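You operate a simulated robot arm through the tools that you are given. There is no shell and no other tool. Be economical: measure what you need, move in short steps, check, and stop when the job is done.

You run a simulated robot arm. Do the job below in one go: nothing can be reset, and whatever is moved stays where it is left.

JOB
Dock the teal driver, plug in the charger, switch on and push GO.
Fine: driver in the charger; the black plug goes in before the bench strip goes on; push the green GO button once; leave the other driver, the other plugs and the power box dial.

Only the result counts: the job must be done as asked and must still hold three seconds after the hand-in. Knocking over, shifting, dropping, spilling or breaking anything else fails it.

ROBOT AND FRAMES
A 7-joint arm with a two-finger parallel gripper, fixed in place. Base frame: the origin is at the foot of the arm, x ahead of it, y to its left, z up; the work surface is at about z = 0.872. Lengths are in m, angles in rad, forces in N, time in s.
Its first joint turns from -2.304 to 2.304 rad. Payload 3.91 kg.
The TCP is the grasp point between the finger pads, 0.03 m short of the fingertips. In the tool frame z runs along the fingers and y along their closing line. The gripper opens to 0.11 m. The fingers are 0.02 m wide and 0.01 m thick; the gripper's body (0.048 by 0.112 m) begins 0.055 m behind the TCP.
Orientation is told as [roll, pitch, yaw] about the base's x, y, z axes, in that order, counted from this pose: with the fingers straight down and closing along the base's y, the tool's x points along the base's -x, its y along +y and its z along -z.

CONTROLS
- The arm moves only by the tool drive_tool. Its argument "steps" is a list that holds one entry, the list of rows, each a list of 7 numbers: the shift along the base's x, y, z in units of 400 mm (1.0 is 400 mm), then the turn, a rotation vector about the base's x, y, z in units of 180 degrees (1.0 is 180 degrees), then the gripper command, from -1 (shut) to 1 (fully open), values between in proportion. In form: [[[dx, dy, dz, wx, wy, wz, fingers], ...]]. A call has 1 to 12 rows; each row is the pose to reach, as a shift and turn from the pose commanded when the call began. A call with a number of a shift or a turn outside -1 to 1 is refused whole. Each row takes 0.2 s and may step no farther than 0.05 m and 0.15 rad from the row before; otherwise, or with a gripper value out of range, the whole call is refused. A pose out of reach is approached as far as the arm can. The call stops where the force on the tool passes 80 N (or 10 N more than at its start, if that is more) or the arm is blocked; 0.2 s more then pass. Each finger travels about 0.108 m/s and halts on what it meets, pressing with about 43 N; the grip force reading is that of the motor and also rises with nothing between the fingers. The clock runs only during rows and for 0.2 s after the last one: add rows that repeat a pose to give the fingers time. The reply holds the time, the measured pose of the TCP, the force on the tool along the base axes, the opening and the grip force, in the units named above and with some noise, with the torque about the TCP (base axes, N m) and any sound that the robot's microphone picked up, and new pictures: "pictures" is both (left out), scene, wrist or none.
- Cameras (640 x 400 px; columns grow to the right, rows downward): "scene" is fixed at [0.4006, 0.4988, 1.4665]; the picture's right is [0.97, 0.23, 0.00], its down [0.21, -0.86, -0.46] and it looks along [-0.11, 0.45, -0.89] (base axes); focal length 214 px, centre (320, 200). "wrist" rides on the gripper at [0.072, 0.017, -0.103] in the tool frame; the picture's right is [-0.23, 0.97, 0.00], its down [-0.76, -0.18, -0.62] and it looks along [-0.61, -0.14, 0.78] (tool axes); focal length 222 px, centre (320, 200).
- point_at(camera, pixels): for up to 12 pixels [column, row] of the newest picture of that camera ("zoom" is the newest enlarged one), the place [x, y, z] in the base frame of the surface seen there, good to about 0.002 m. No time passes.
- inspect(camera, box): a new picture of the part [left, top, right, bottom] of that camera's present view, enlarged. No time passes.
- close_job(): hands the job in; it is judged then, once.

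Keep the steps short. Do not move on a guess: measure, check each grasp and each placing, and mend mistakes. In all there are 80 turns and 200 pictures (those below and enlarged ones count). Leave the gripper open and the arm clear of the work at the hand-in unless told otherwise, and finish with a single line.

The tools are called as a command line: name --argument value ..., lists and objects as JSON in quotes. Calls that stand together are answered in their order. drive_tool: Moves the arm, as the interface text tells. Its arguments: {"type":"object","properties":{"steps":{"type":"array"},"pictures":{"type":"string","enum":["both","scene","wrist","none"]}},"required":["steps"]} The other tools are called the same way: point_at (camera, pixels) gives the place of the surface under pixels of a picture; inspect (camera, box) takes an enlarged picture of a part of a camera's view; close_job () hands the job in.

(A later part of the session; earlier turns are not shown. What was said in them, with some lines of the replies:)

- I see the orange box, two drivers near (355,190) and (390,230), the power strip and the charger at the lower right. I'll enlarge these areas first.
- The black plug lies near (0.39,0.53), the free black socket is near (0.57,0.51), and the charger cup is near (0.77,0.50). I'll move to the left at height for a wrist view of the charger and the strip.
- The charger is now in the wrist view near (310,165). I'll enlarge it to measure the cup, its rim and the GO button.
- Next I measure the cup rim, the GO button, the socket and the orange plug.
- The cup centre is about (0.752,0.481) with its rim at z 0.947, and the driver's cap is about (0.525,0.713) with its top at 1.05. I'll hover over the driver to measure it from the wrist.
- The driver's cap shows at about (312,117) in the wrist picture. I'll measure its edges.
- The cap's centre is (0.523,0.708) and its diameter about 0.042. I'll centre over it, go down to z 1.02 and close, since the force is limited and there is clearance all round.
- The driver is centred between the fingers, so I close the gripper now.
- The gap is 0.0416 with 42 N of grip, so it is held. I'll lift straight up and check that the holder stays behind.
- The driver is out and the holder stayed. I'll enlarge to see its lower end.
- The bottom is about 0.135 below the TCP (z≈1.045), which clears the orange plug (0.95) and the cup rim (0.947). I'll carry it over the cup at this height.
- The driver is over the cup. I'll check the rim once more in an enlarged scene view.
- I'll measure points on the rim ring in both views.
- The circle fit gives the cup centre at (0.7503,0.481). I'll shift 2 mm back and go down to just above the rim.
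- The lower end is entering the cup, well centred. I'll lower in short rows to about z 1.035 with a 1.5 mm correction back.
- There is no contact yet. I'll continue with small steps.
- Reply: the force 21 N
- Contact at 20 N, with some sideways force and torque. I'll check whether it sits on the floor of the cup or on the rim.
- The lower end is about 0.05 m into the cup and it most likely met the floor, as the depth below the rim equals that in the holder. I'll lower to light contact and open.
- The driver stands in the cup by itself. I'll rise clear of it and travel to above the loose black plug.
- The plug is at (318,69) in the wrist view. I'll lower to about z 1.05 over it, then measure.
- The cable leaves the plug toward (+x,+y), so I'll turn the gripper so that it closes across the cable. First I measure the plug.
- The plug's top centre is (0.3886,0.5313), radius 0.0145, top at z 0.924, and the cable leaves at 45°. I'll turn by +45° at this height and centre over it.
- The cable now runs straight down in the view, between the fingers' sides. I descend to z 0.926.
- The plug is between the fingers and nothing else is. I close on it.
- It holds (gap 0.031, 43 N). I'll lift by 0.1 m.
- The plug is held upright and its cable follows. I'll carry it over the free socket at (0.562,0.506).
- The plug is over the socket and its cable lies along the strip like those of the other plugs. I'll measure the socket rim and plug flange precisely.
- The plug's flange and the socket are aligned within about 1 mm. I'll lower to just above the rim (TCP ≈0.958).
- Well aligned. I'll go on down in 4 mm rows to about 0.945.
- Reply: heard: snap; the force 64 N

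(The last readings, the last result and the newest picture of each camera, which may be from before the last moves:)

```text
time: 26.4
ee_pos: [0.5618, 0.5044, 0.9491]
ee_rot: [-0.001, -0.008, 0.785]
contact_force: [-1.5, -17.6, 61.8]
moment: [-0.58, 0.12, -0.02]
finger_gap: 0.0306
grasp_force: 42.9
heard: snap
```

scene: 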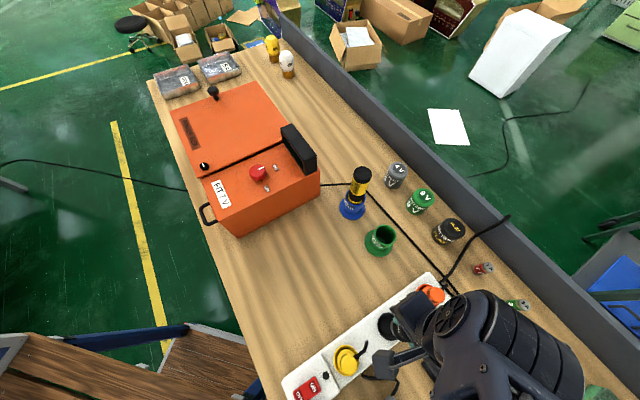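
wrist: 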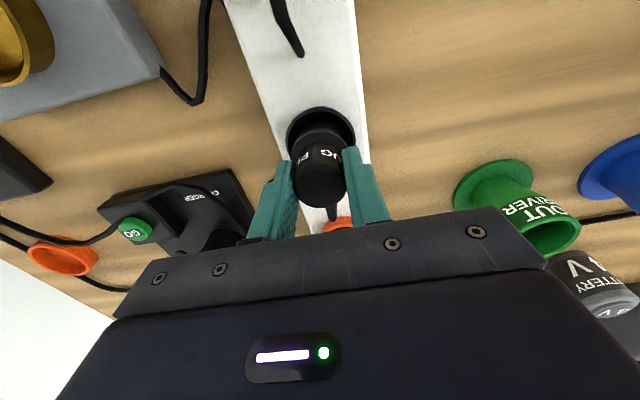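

A snap was heard with 62 N of push, so the plug probably seated. I'll relieve the push and look.

drive_tool --steps '[[[0, 0, 0.01, 0, 0, 0, -1]]]' --pictures "wrist"

inspect --camera "wrist" --box '[250, 80, 390, 220]'

```text
time: 26.8
ee_pos: [0.5627, 0.5053, 0.9494]
ee_rot: [0.0, -0.003, 0.786]
contact_force: [8.0, -3.9, 29.8]
moment: [0.37, -0.77, -0.06]
finger_gap: 0.0303
grasp_force: 43.0
```

wrist: 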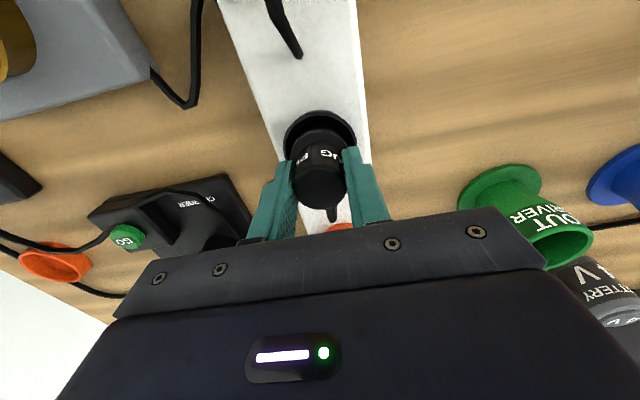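

```text
2.86 times, centred on (320, 150) of wrist
```

zoom: 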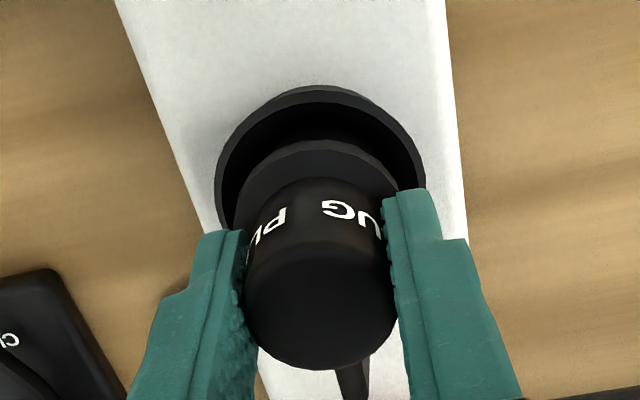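

The plug's top should now be near 0.949. I'll compare it with the two seated plugs' tops.

inspect --camera "scene" --box '[330, 270, 460, 390]'

point_at --camera "scene" --pixels '[[348, 364], [346, 360], [350, 367], [344, 355], [432, 296], [436, 297], [340, 350]]'

point_at --camera "wrist" --pixels '[[320, 190], [318, 120], [320, 133], [320, 145], [320, 200]]'

```text
3.33 times, centred on (395, 330) of scene
```

zoom: 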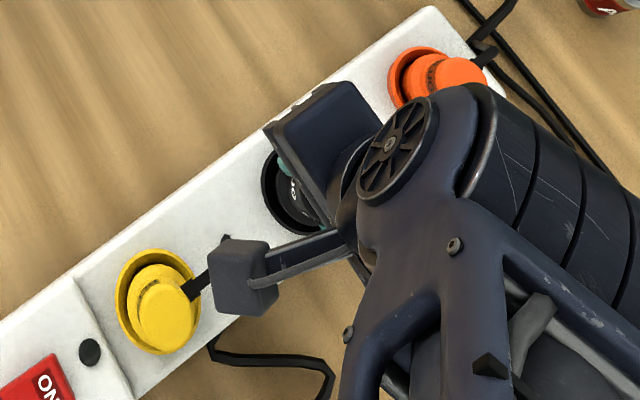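

```text
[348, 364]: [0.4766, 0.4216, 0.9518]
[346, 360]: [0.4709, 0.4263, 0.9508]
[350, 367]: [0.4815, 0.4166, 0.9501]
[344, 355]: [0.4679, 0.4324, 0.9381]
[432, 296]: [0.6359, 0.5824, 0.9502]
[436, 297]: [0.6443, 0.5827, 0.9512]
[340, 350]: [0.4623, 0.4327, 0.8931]
```

```text
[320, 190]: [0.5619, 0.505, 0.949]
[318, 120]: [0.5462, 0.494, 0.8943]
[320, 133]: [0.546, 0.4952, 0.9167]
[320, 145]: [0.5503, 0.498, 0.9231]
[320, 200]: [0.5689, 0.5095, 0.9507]
```

The tops match the other plugs (0.951), so it is seated. I'll open the fingers part way and check that the plug stays.

drive_tool --steps '[[[0, 0, 0, 0, 0, 0, -0.3], [0, 0, 0, 0, 0, 0, 0.1], [0, 0, 0, 0, 0, 0, 0.2], [0, 0, 0, 0, 0, 0, 0.2], [0, 0, 0.06, 0, 0, 0, 0.2], [0, 0, 0.15, 0, 0, 0, 0.2], [0, 0, 0.25, 0, 0, 0, 0.2]]]' --pictures "wrist"

inspect --camera "wrist" --box '[220, 40, 400, 200]'

```text
time: 28.4
ee_pos: [0.5629, 0.5065, 1.0473]
ee_rot: [0.0, 0.001, 0.784]
contact_force: [-0.2, 0.1, -0.2]
moment: [-0.02, 0.0, 0.0]
finger_gap: 0.066
grasp_force: 0.0
```

wrist: 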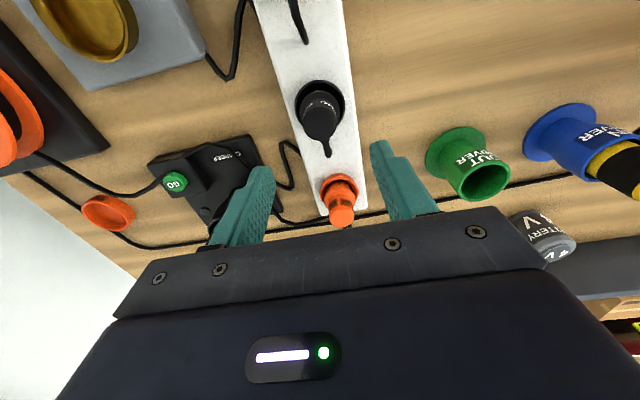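

```text
2.50 times, centred on (310, 120) of wrist
```

zoom: 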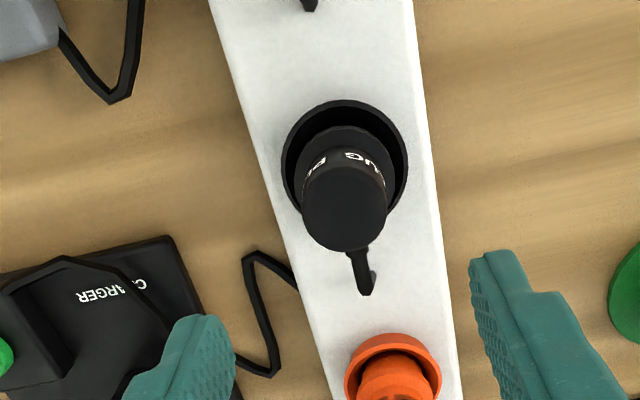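

The plug stays seated. Next is the strip's rocker, so I enlarge and measure it.

inspect --camera "scene" --box '[280, 350, 350, 400]'

point_at --camera "scene" --pixels '[[298, 392], [303, 390], [308, 387], [312, 384], [316, 381], [296, 387], [303, 398], [309, 378], [318, 387], [326, 376]]'

point_at --camera "wrist" --pixels '[[320, 115], [320, 122], [320, 85]]'

```text
8.00 times, centred on (315, 375) of scene
```

zoom: 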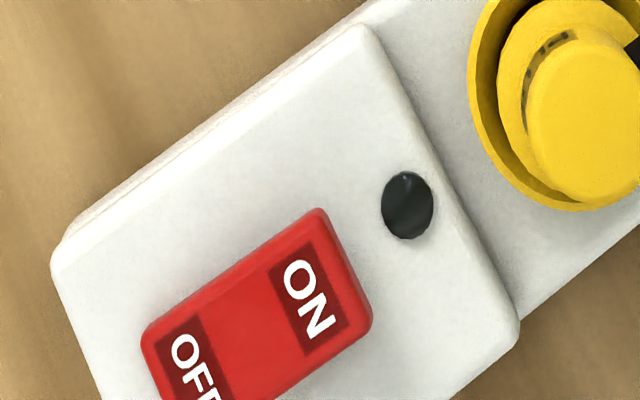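

```text
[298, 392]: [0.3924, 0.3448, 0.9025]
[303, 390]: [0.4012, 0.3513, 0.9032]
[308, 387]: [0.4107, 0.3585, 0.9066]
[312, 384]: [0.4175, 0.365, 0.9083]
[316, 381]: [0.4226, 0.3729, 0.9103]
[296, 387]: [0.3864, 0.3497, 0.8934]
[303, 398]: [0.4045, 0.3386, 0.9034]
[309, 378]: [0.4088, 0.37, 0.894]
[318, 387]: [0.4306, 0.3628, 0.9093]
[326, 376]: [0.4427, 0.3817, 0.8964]
```

```text
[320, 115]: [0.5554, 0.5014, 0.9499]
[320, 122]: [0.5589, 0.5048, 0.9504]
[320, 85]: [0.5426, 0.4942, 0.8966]
```

The ON end stands high (0.910) and the OFF end low (0.902), so it is off. I'll close the fingers and go above the ON half at (0.424,0.366).

drive_tool --steps '[[[-0.07, -0.07, 0.0, 0, 0, 0, -0.2], [-0.14, -0.14, 0, 0, 0, 0, -0.6], [-0.21, -0.21, 0, 0, 0, 0, -1], [-0.28, -0.28, 0, 0, 0, 0, -1], [-0.325, -0.33, 0, 0, 0, 0, -1], [-0.345, -0.352, 0, 0, 0, 0, -1], [-0.345, -0.352, -0.08, 0, 0, 0, -1], [-0.345, -0.352, -0.16, 0, 0, 0, -1], [-0.345, -0.352, -0.16, 0, 0, 0, -1]]]' --pictures "both"

inspect --camera "wrist" --box '[240, 60, 400, 200]'

inspect --camera "scene" --box '[270, 330, 370, 400]'

```text
time: 30.4
ee_pos: [0.4222, 0.3654, 0.9833]
ee_rot: [0.001, -0.001, 0.785]
contact_force: [0.1, 0.0, 0.3]
moment: [-0.01, 0.02, -0.02]
finger_gap: 0.0
grasp_force: 37.4
```

scene: 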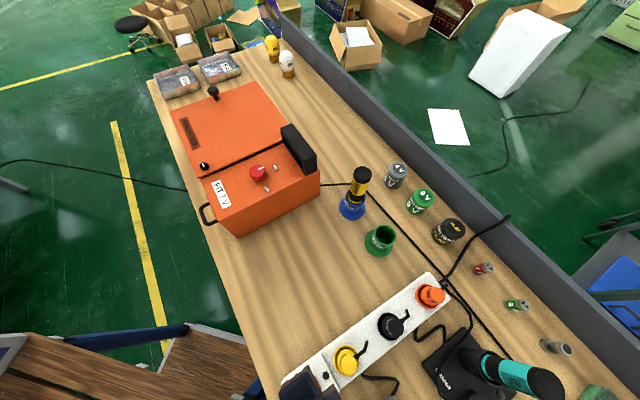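
wrist: 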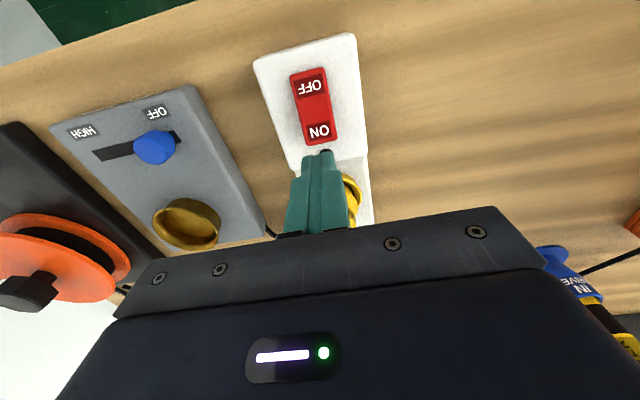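

```text
2.86 times, centred on (320, 130) of wrist
```

zoom: 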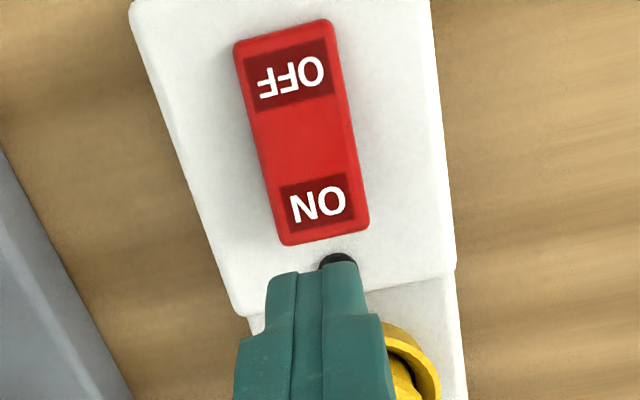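

```text
5.71 times, centred on (320, 365) of scene
```

zoom: 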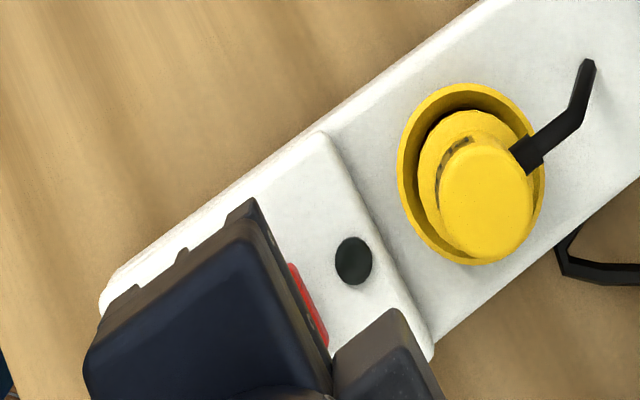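

I'll measure the ON half in this close view.

inspect --camera "wrist" --box '[240, 60, 400, 200]'

point_at --camera "zoom" --pixels '[[318, 205], [285, 238], [366, 222], [325, 235], [310, 135], [290, 75], [240, 45], [330, 25]]'

```text
2.86 times, centred on (320, 130) of wrist
```

zoom: 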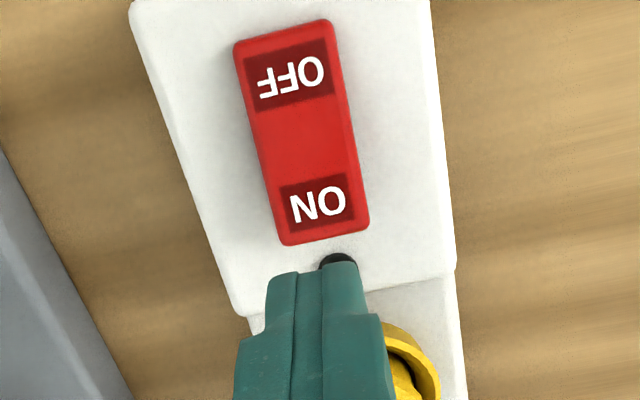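

```text
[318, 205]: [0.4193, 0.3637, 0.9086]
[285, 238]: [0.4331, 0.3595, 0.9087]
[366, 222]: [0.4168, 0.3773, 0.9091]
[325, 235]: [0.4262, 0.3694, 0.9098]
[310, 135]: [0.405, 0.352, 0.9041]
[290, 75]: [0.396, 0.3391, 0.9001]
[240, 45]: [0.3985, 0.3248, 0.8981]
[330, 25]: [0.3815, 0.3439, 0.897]
```

The ON text's centre is (0.4193,0.3637,0.909), so the fingertip is over it. I'll go down to contact and press in small rows.

drive_tool --steps '[[[-0.002, -0.002, -0.06, 0, 0, 0, -1], [-0.002, -0.002, -0.09, 0, 0, 0, -1], [-0.002, -0.002, -0.105, 0, 0, 0, -1], [-0.002, -0.002, -0.115, 0, 0, 0, -1], [-0.002, -0.002, -0.122, 0, 0, 0, -1]]]' --pictures "none"

```text
time: 31.6
ee_pos: [0.4229, 0.3632, 0.9355]
ee_rot: [0.0, 0.0, 0.784]
contact_force: [-0.2, -1.3, 0.5]
moment: [-0.03, 0.02, -0.02]
finger_gap: 0.0
grasp_force: 37.4
```

There is nearly no force yet. I go on down by 2 mm rows.

drive_tool --steps '[[[0, 0, -0.005, 0, 0, 0, -1], [0, 0, -0.01, 0, 0, 0, -1], [0, 0, -0.014, 0, 0, 0, -1]]]' --pictures "wrist"

inspect --camera "wrist" --box '[240, 60, 400, 200]'

```text
time: 32.5
ee_pos: [0.4224, 0.3663, 0.9331]
ee_rot: [-0.002, -0.005, 0.787]
contact_force: [0.7, 0.0, 12.7]
moment: [-0.11, 0.14, 0.06]
finger_gap: 0.0
grasp_force: 37.1
stopped in row 3: the force on the tool passed its limit at 85 N (the readings are from after the stop); the commanded pose is now the measured one
```

wrist: 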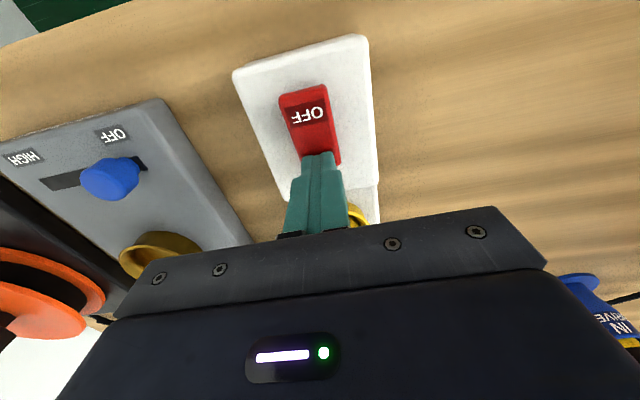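

```text
2.86 times, centred on (320, 130) of wrist
```

zoom: 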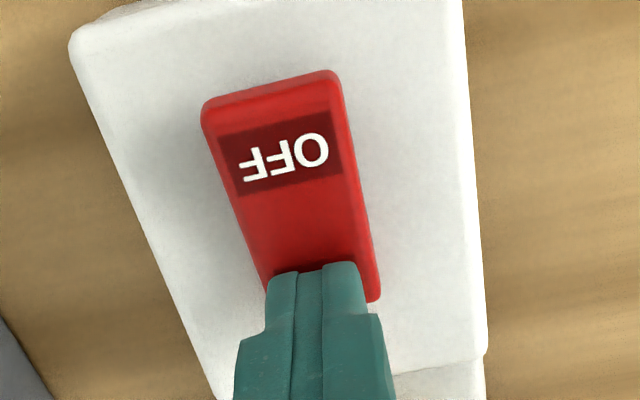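

The rocker has tipped and the OFF end now stands high. I'll rise straight up and check the lamp.

drive_tool --steps '[[[0, 0, 0.03, 0, 0, 0, -1], [0, 0, 0.12, 0, 0, 0, -1], [0, 0, 0.24, 0, 0, 0, -1], [0, 0, 0.36, 0, 0, 0, -1], [0, 0, 0.45, 0, 0, 0, -1]]]' --pictures "both"

inspect --camera "wrist" --box '[240, 20, 400, 180]'

inspect --camera "scene" --box '[330, 280, 570, 400]'

```text
time: 33.7
ee_pos: [0.4214, 0.3677, 1.1144]
ee_rot: [-0.001, -0.004, 0.784]
contact_force: [0.0, 0.6, -0.9]
moment: [-0.03, -0.01, -0.01]
finger_gap: 0.0
grasp_force: 37.5
```

scene: 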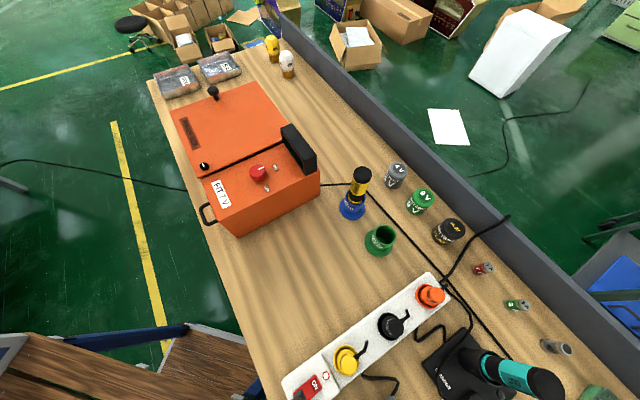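
wrist: 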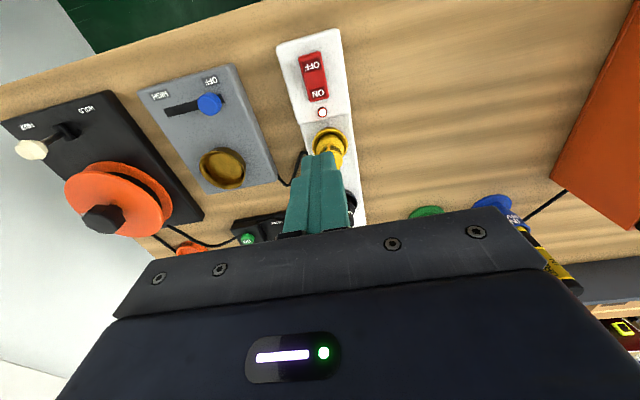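

```text
2.50 times, centred on (320, 100) of wrist
```

zoom: 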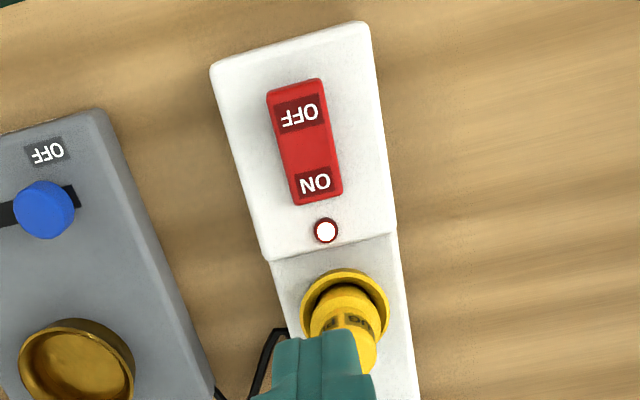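

```text
2.67 times, centred on (450, 340) of scene
```

zoom: 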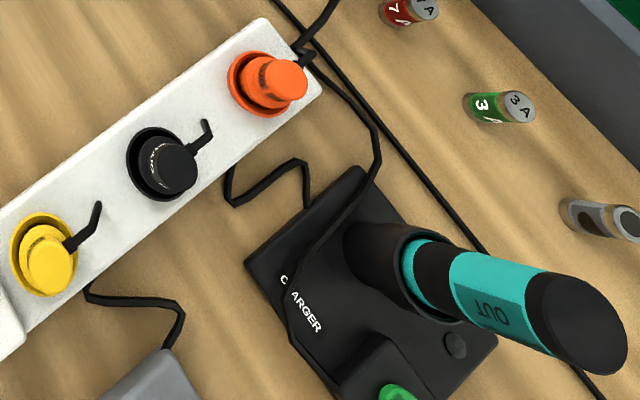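

The lamp is lit, so the strip is on. Next I go above the GO button at (0.747,0.390), turning on to +90° so the gripper body keeps clear of the driver.

drive_tool --steps '[[[0.05, 0.005, 0.09, 0, 0, 0, -1], [0.13, 0.01, 0.12, 0, 0, 0.04, -1], [0.22, 0.02, 0.12, 0, 0, 0.08, -1], [0.32, 0.03, 0.12, 0, 0, 0.12, -1], [0.42, 0.035, 0.12, 0, 0, 0.16, -1], [0.52, 0.04, 0.12, 0, 0, 0.2, -1], [0.62, 0.045, 0.12, 0, 0, 0.23, -1], [0.72, 0.05, 0.12, 0, 0, 0.25, -1], [0.8, 0.055, 0.12, 0, 0, 0.25, -1], [0.812, 0.056, 0.12, 0, 0, 0.25, -1], [0.812, 0.056, 0.12, 0, 0, 0.25, -1]]]' --pictures "wrist"

inspect --camera "wrist" --box '[240, 40, 420, 200]'

```text
time: 36.1
ee_pos: [0.7482, 0.3887, 1.1603]
ee_rot: [0.001, -0.003, 1.571]
contact_force: [-0.8, -0.4, 0.2]
moment: [-0.02, 0.0, 0.01]
finger_gap: 0.0001
grasp_force: 38.1
```

wrist: 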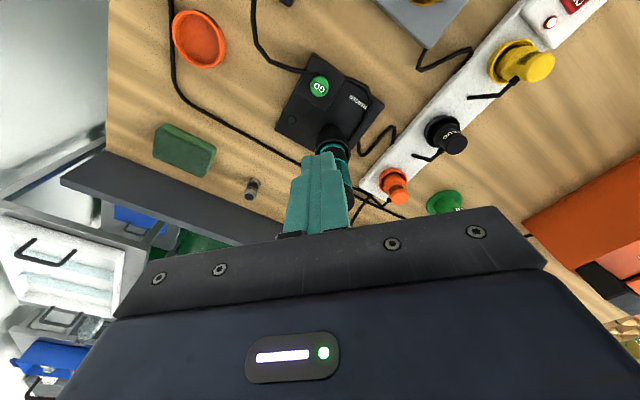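

```text
2.50 times, centred on (330, 120) of wrist
```

zoom: 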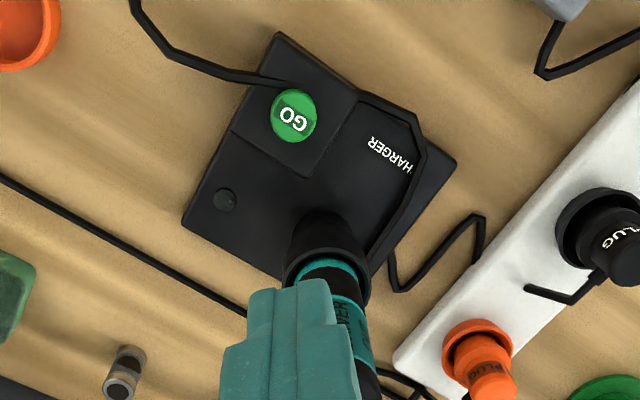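

The GO button is clear in view at zoom (293,115). I'll measure it.

point_at --camera "zoom" --pixels '[[293, 115], [274, 115], [312, 115], [293, 96], [293, 137], [320, 160], [225, 200], [250, 170]]'

```text
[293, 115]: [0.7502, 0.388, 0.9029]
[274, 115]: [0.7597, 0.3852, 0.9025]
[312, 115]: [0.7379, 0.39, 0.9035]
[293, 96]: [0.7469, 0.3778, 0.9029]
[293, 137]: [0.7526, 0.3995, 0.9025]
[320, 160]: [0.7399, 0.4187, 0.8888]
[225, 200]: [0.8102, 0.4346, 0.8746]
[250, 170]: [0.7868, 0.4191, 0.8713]
```

The button's centre is (0.7495,0.388) with its top at 0.903. I'll go down to just above it (TCP 0.945).

drive_tool --steps '[[[0.003, -0.001, -0.12, 0, 0, 0, -1], [0.003, -0.001, -0.24, 0, 0, 0, -1], [0.003, -0.001, -0.35, 0, 0, 0, -1], [0.003, -0.001, -0.45, 0, 0, 0, -1], [0.003, -0.001, -0.52, 0, 0, 0, -1], [0.003, -0.001, -0.535, 0, 0, 0, -1], [0.003, -0.001, -0.535, 0, 0, 0, -1]]]' --pictures "both"

inspect --camera "wrist" --box '[240, 60, 420, 220]'

```text
time: 37.7
ee_pos: [0.7482, 0.3858, 0.947]
ee_rot: [0.001, -0.004, 1.571]
contact_force: [0.6, -1.2, -0.6]
moment: [0.01, 0.02, -0.04]
finger_gap: 0.0
grasp_force: 38.0
```

scene: 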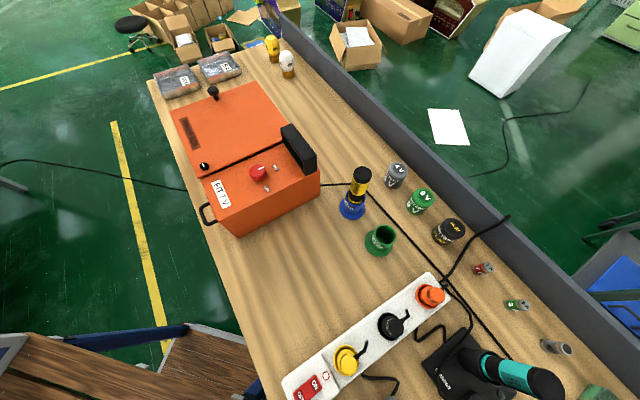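
wrist: 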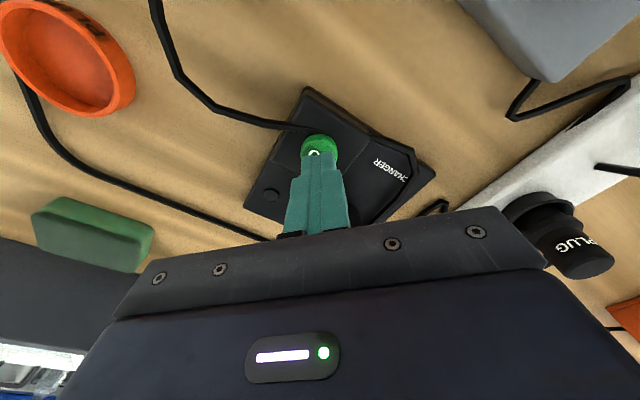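

```text
2.50 times, centred on (330, 140) of wrist
```

zoom: 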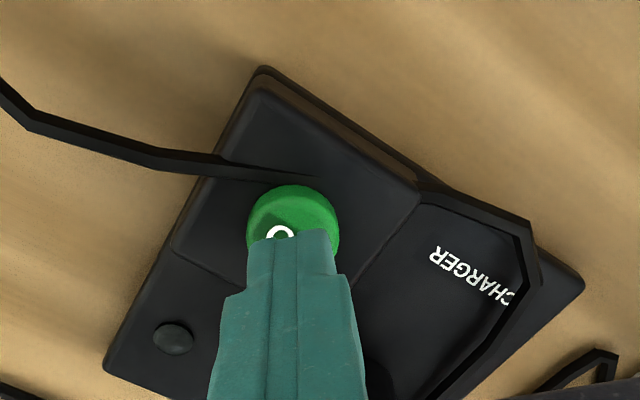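

The tip is over the button. One press: down in small rows, reading the force.

drive_tool --steps '[[[0.003, 0.004, -0.025, 0, 0, 0, -1], [0.003, 0.004, -0.035, 0, 0, 0, -1], [0.003, 0.004, -0.04, 0, 0, 0, -1], [0.003, 0.004, -0.045, 0, 0, 0, -1]]]' --pictures "wrist"

inspect --camera "wrist" --box '[240, 60, 420, 220]'

```text
time: 38.7
ee_pos: [0.751, 0.3885, 0.9284]
ee_rot: [-0.003, -0.004, 1.571]
contact_force: [-1.2, -1.6, 2.2]
moment: [-0.05, -0.01, -0.01]
finger_gap: 0.0001
grasp_force: 37.4
heard: click
```

wrist: 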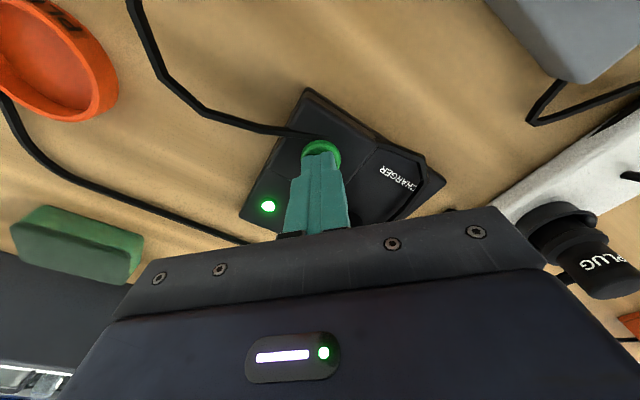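

```text
2.50 times, centred on (330, 140) of wrist
```

zoom: 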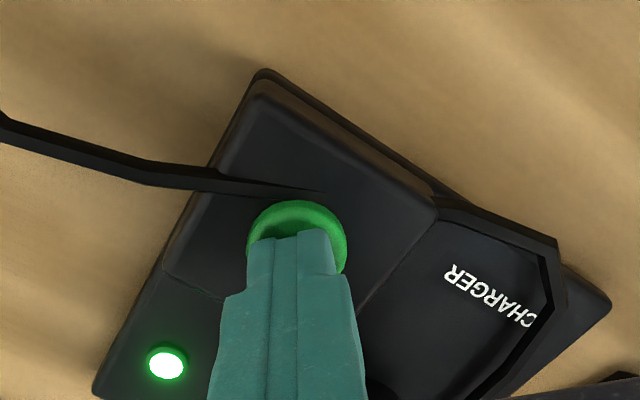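

A click was heard and the charger's lamp lit green. I'll rise straight up, then move clear and open.

drive_tool --steps '[[[0, 0, 0.05, 0, 0, 0, -1], [0, 0, 0.15, 0, 0, 0, -1], [0, 0, 0.27, 0, 0, 0, -1], [0, 0, 0.39, 0, 0, 0, -1], [0, 0, 0.51, 0, 0, 0, -1], [0, 0, 0.62, 0, 0, 0, -1], [-0.06, -0.08, 0.66, 0, 0, 0, -0.3], [-0.12, -0.16, 0.7, 0, 0, 0, 0.3], [-0.18, -0.24, 0.7, 0, 0, 0, 1], [-0.18, -0.24, 0.7, 0, 0, 0, 1], [-0.18, -0.24, 0.7, 0, 0, 0, 1]]]' --pictures "both"

inspect --camera "scene" --box '[280, 260, 580, 400]'

inspect --camera "wrist" --box '[240, 40, 560, 240]'

```text
time: 41.1
ee_pos: [0.6793, 0.2919, 1.2069]
ee_rot: [-0.001, -0.004, 1.57]
contact_force: [-0.7, 1.5, -0.1]
moment: [0.02, -0.01, -0.01]
finger_gap: 0.1099
grasp_force: 0.1
```

scene: 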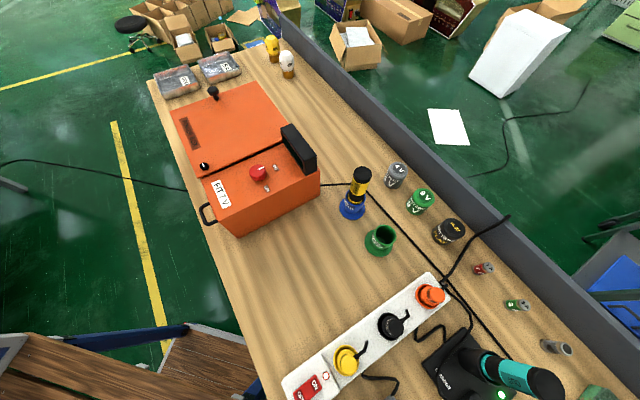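
wrist: 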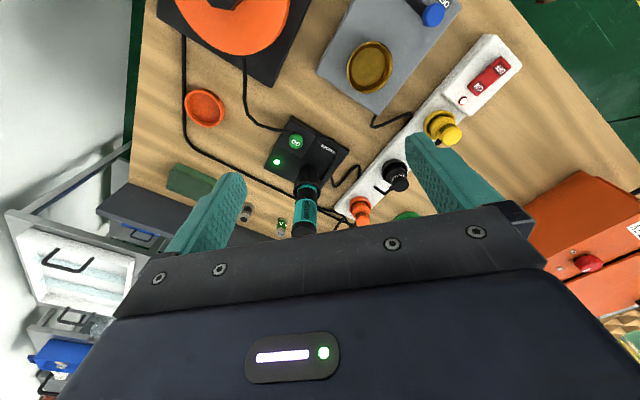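

```text
2.13 times, centred on (430, 330) of scene
```

zoom: 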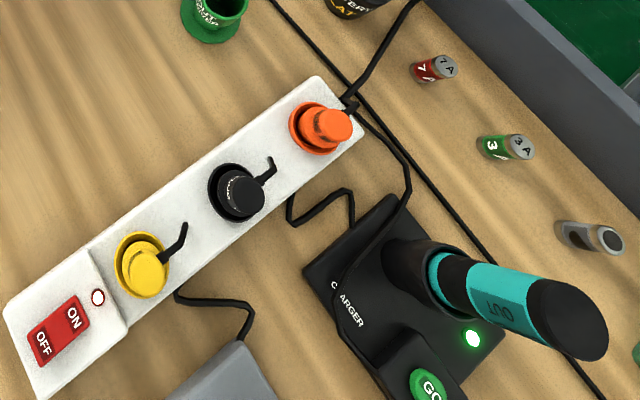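

```text
2.00 times, centred on (400, 140) of wrist
```

zoom: 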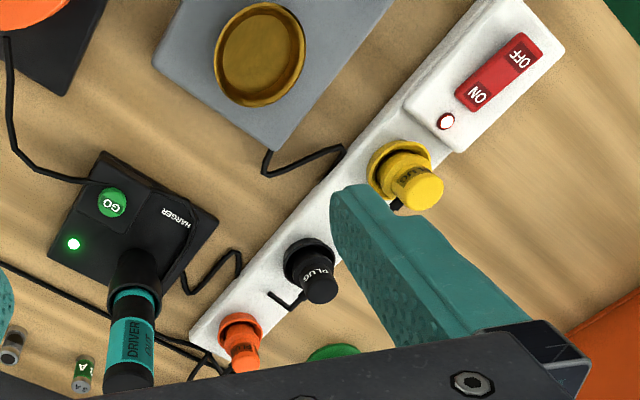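

The driver is docked, the plug is in, both the strip lamp and the charger lamp are lit, and nothing else looks moved. The gripper is open and the arm is clear, so I hand in.

close_job

```text
The job is handed in.
```

The teal driver is docked in the charger, the black plug went in before the bench strip was switched on, and GO was pushed once; the charger lamp is green and the arm is clear with the gripper open.
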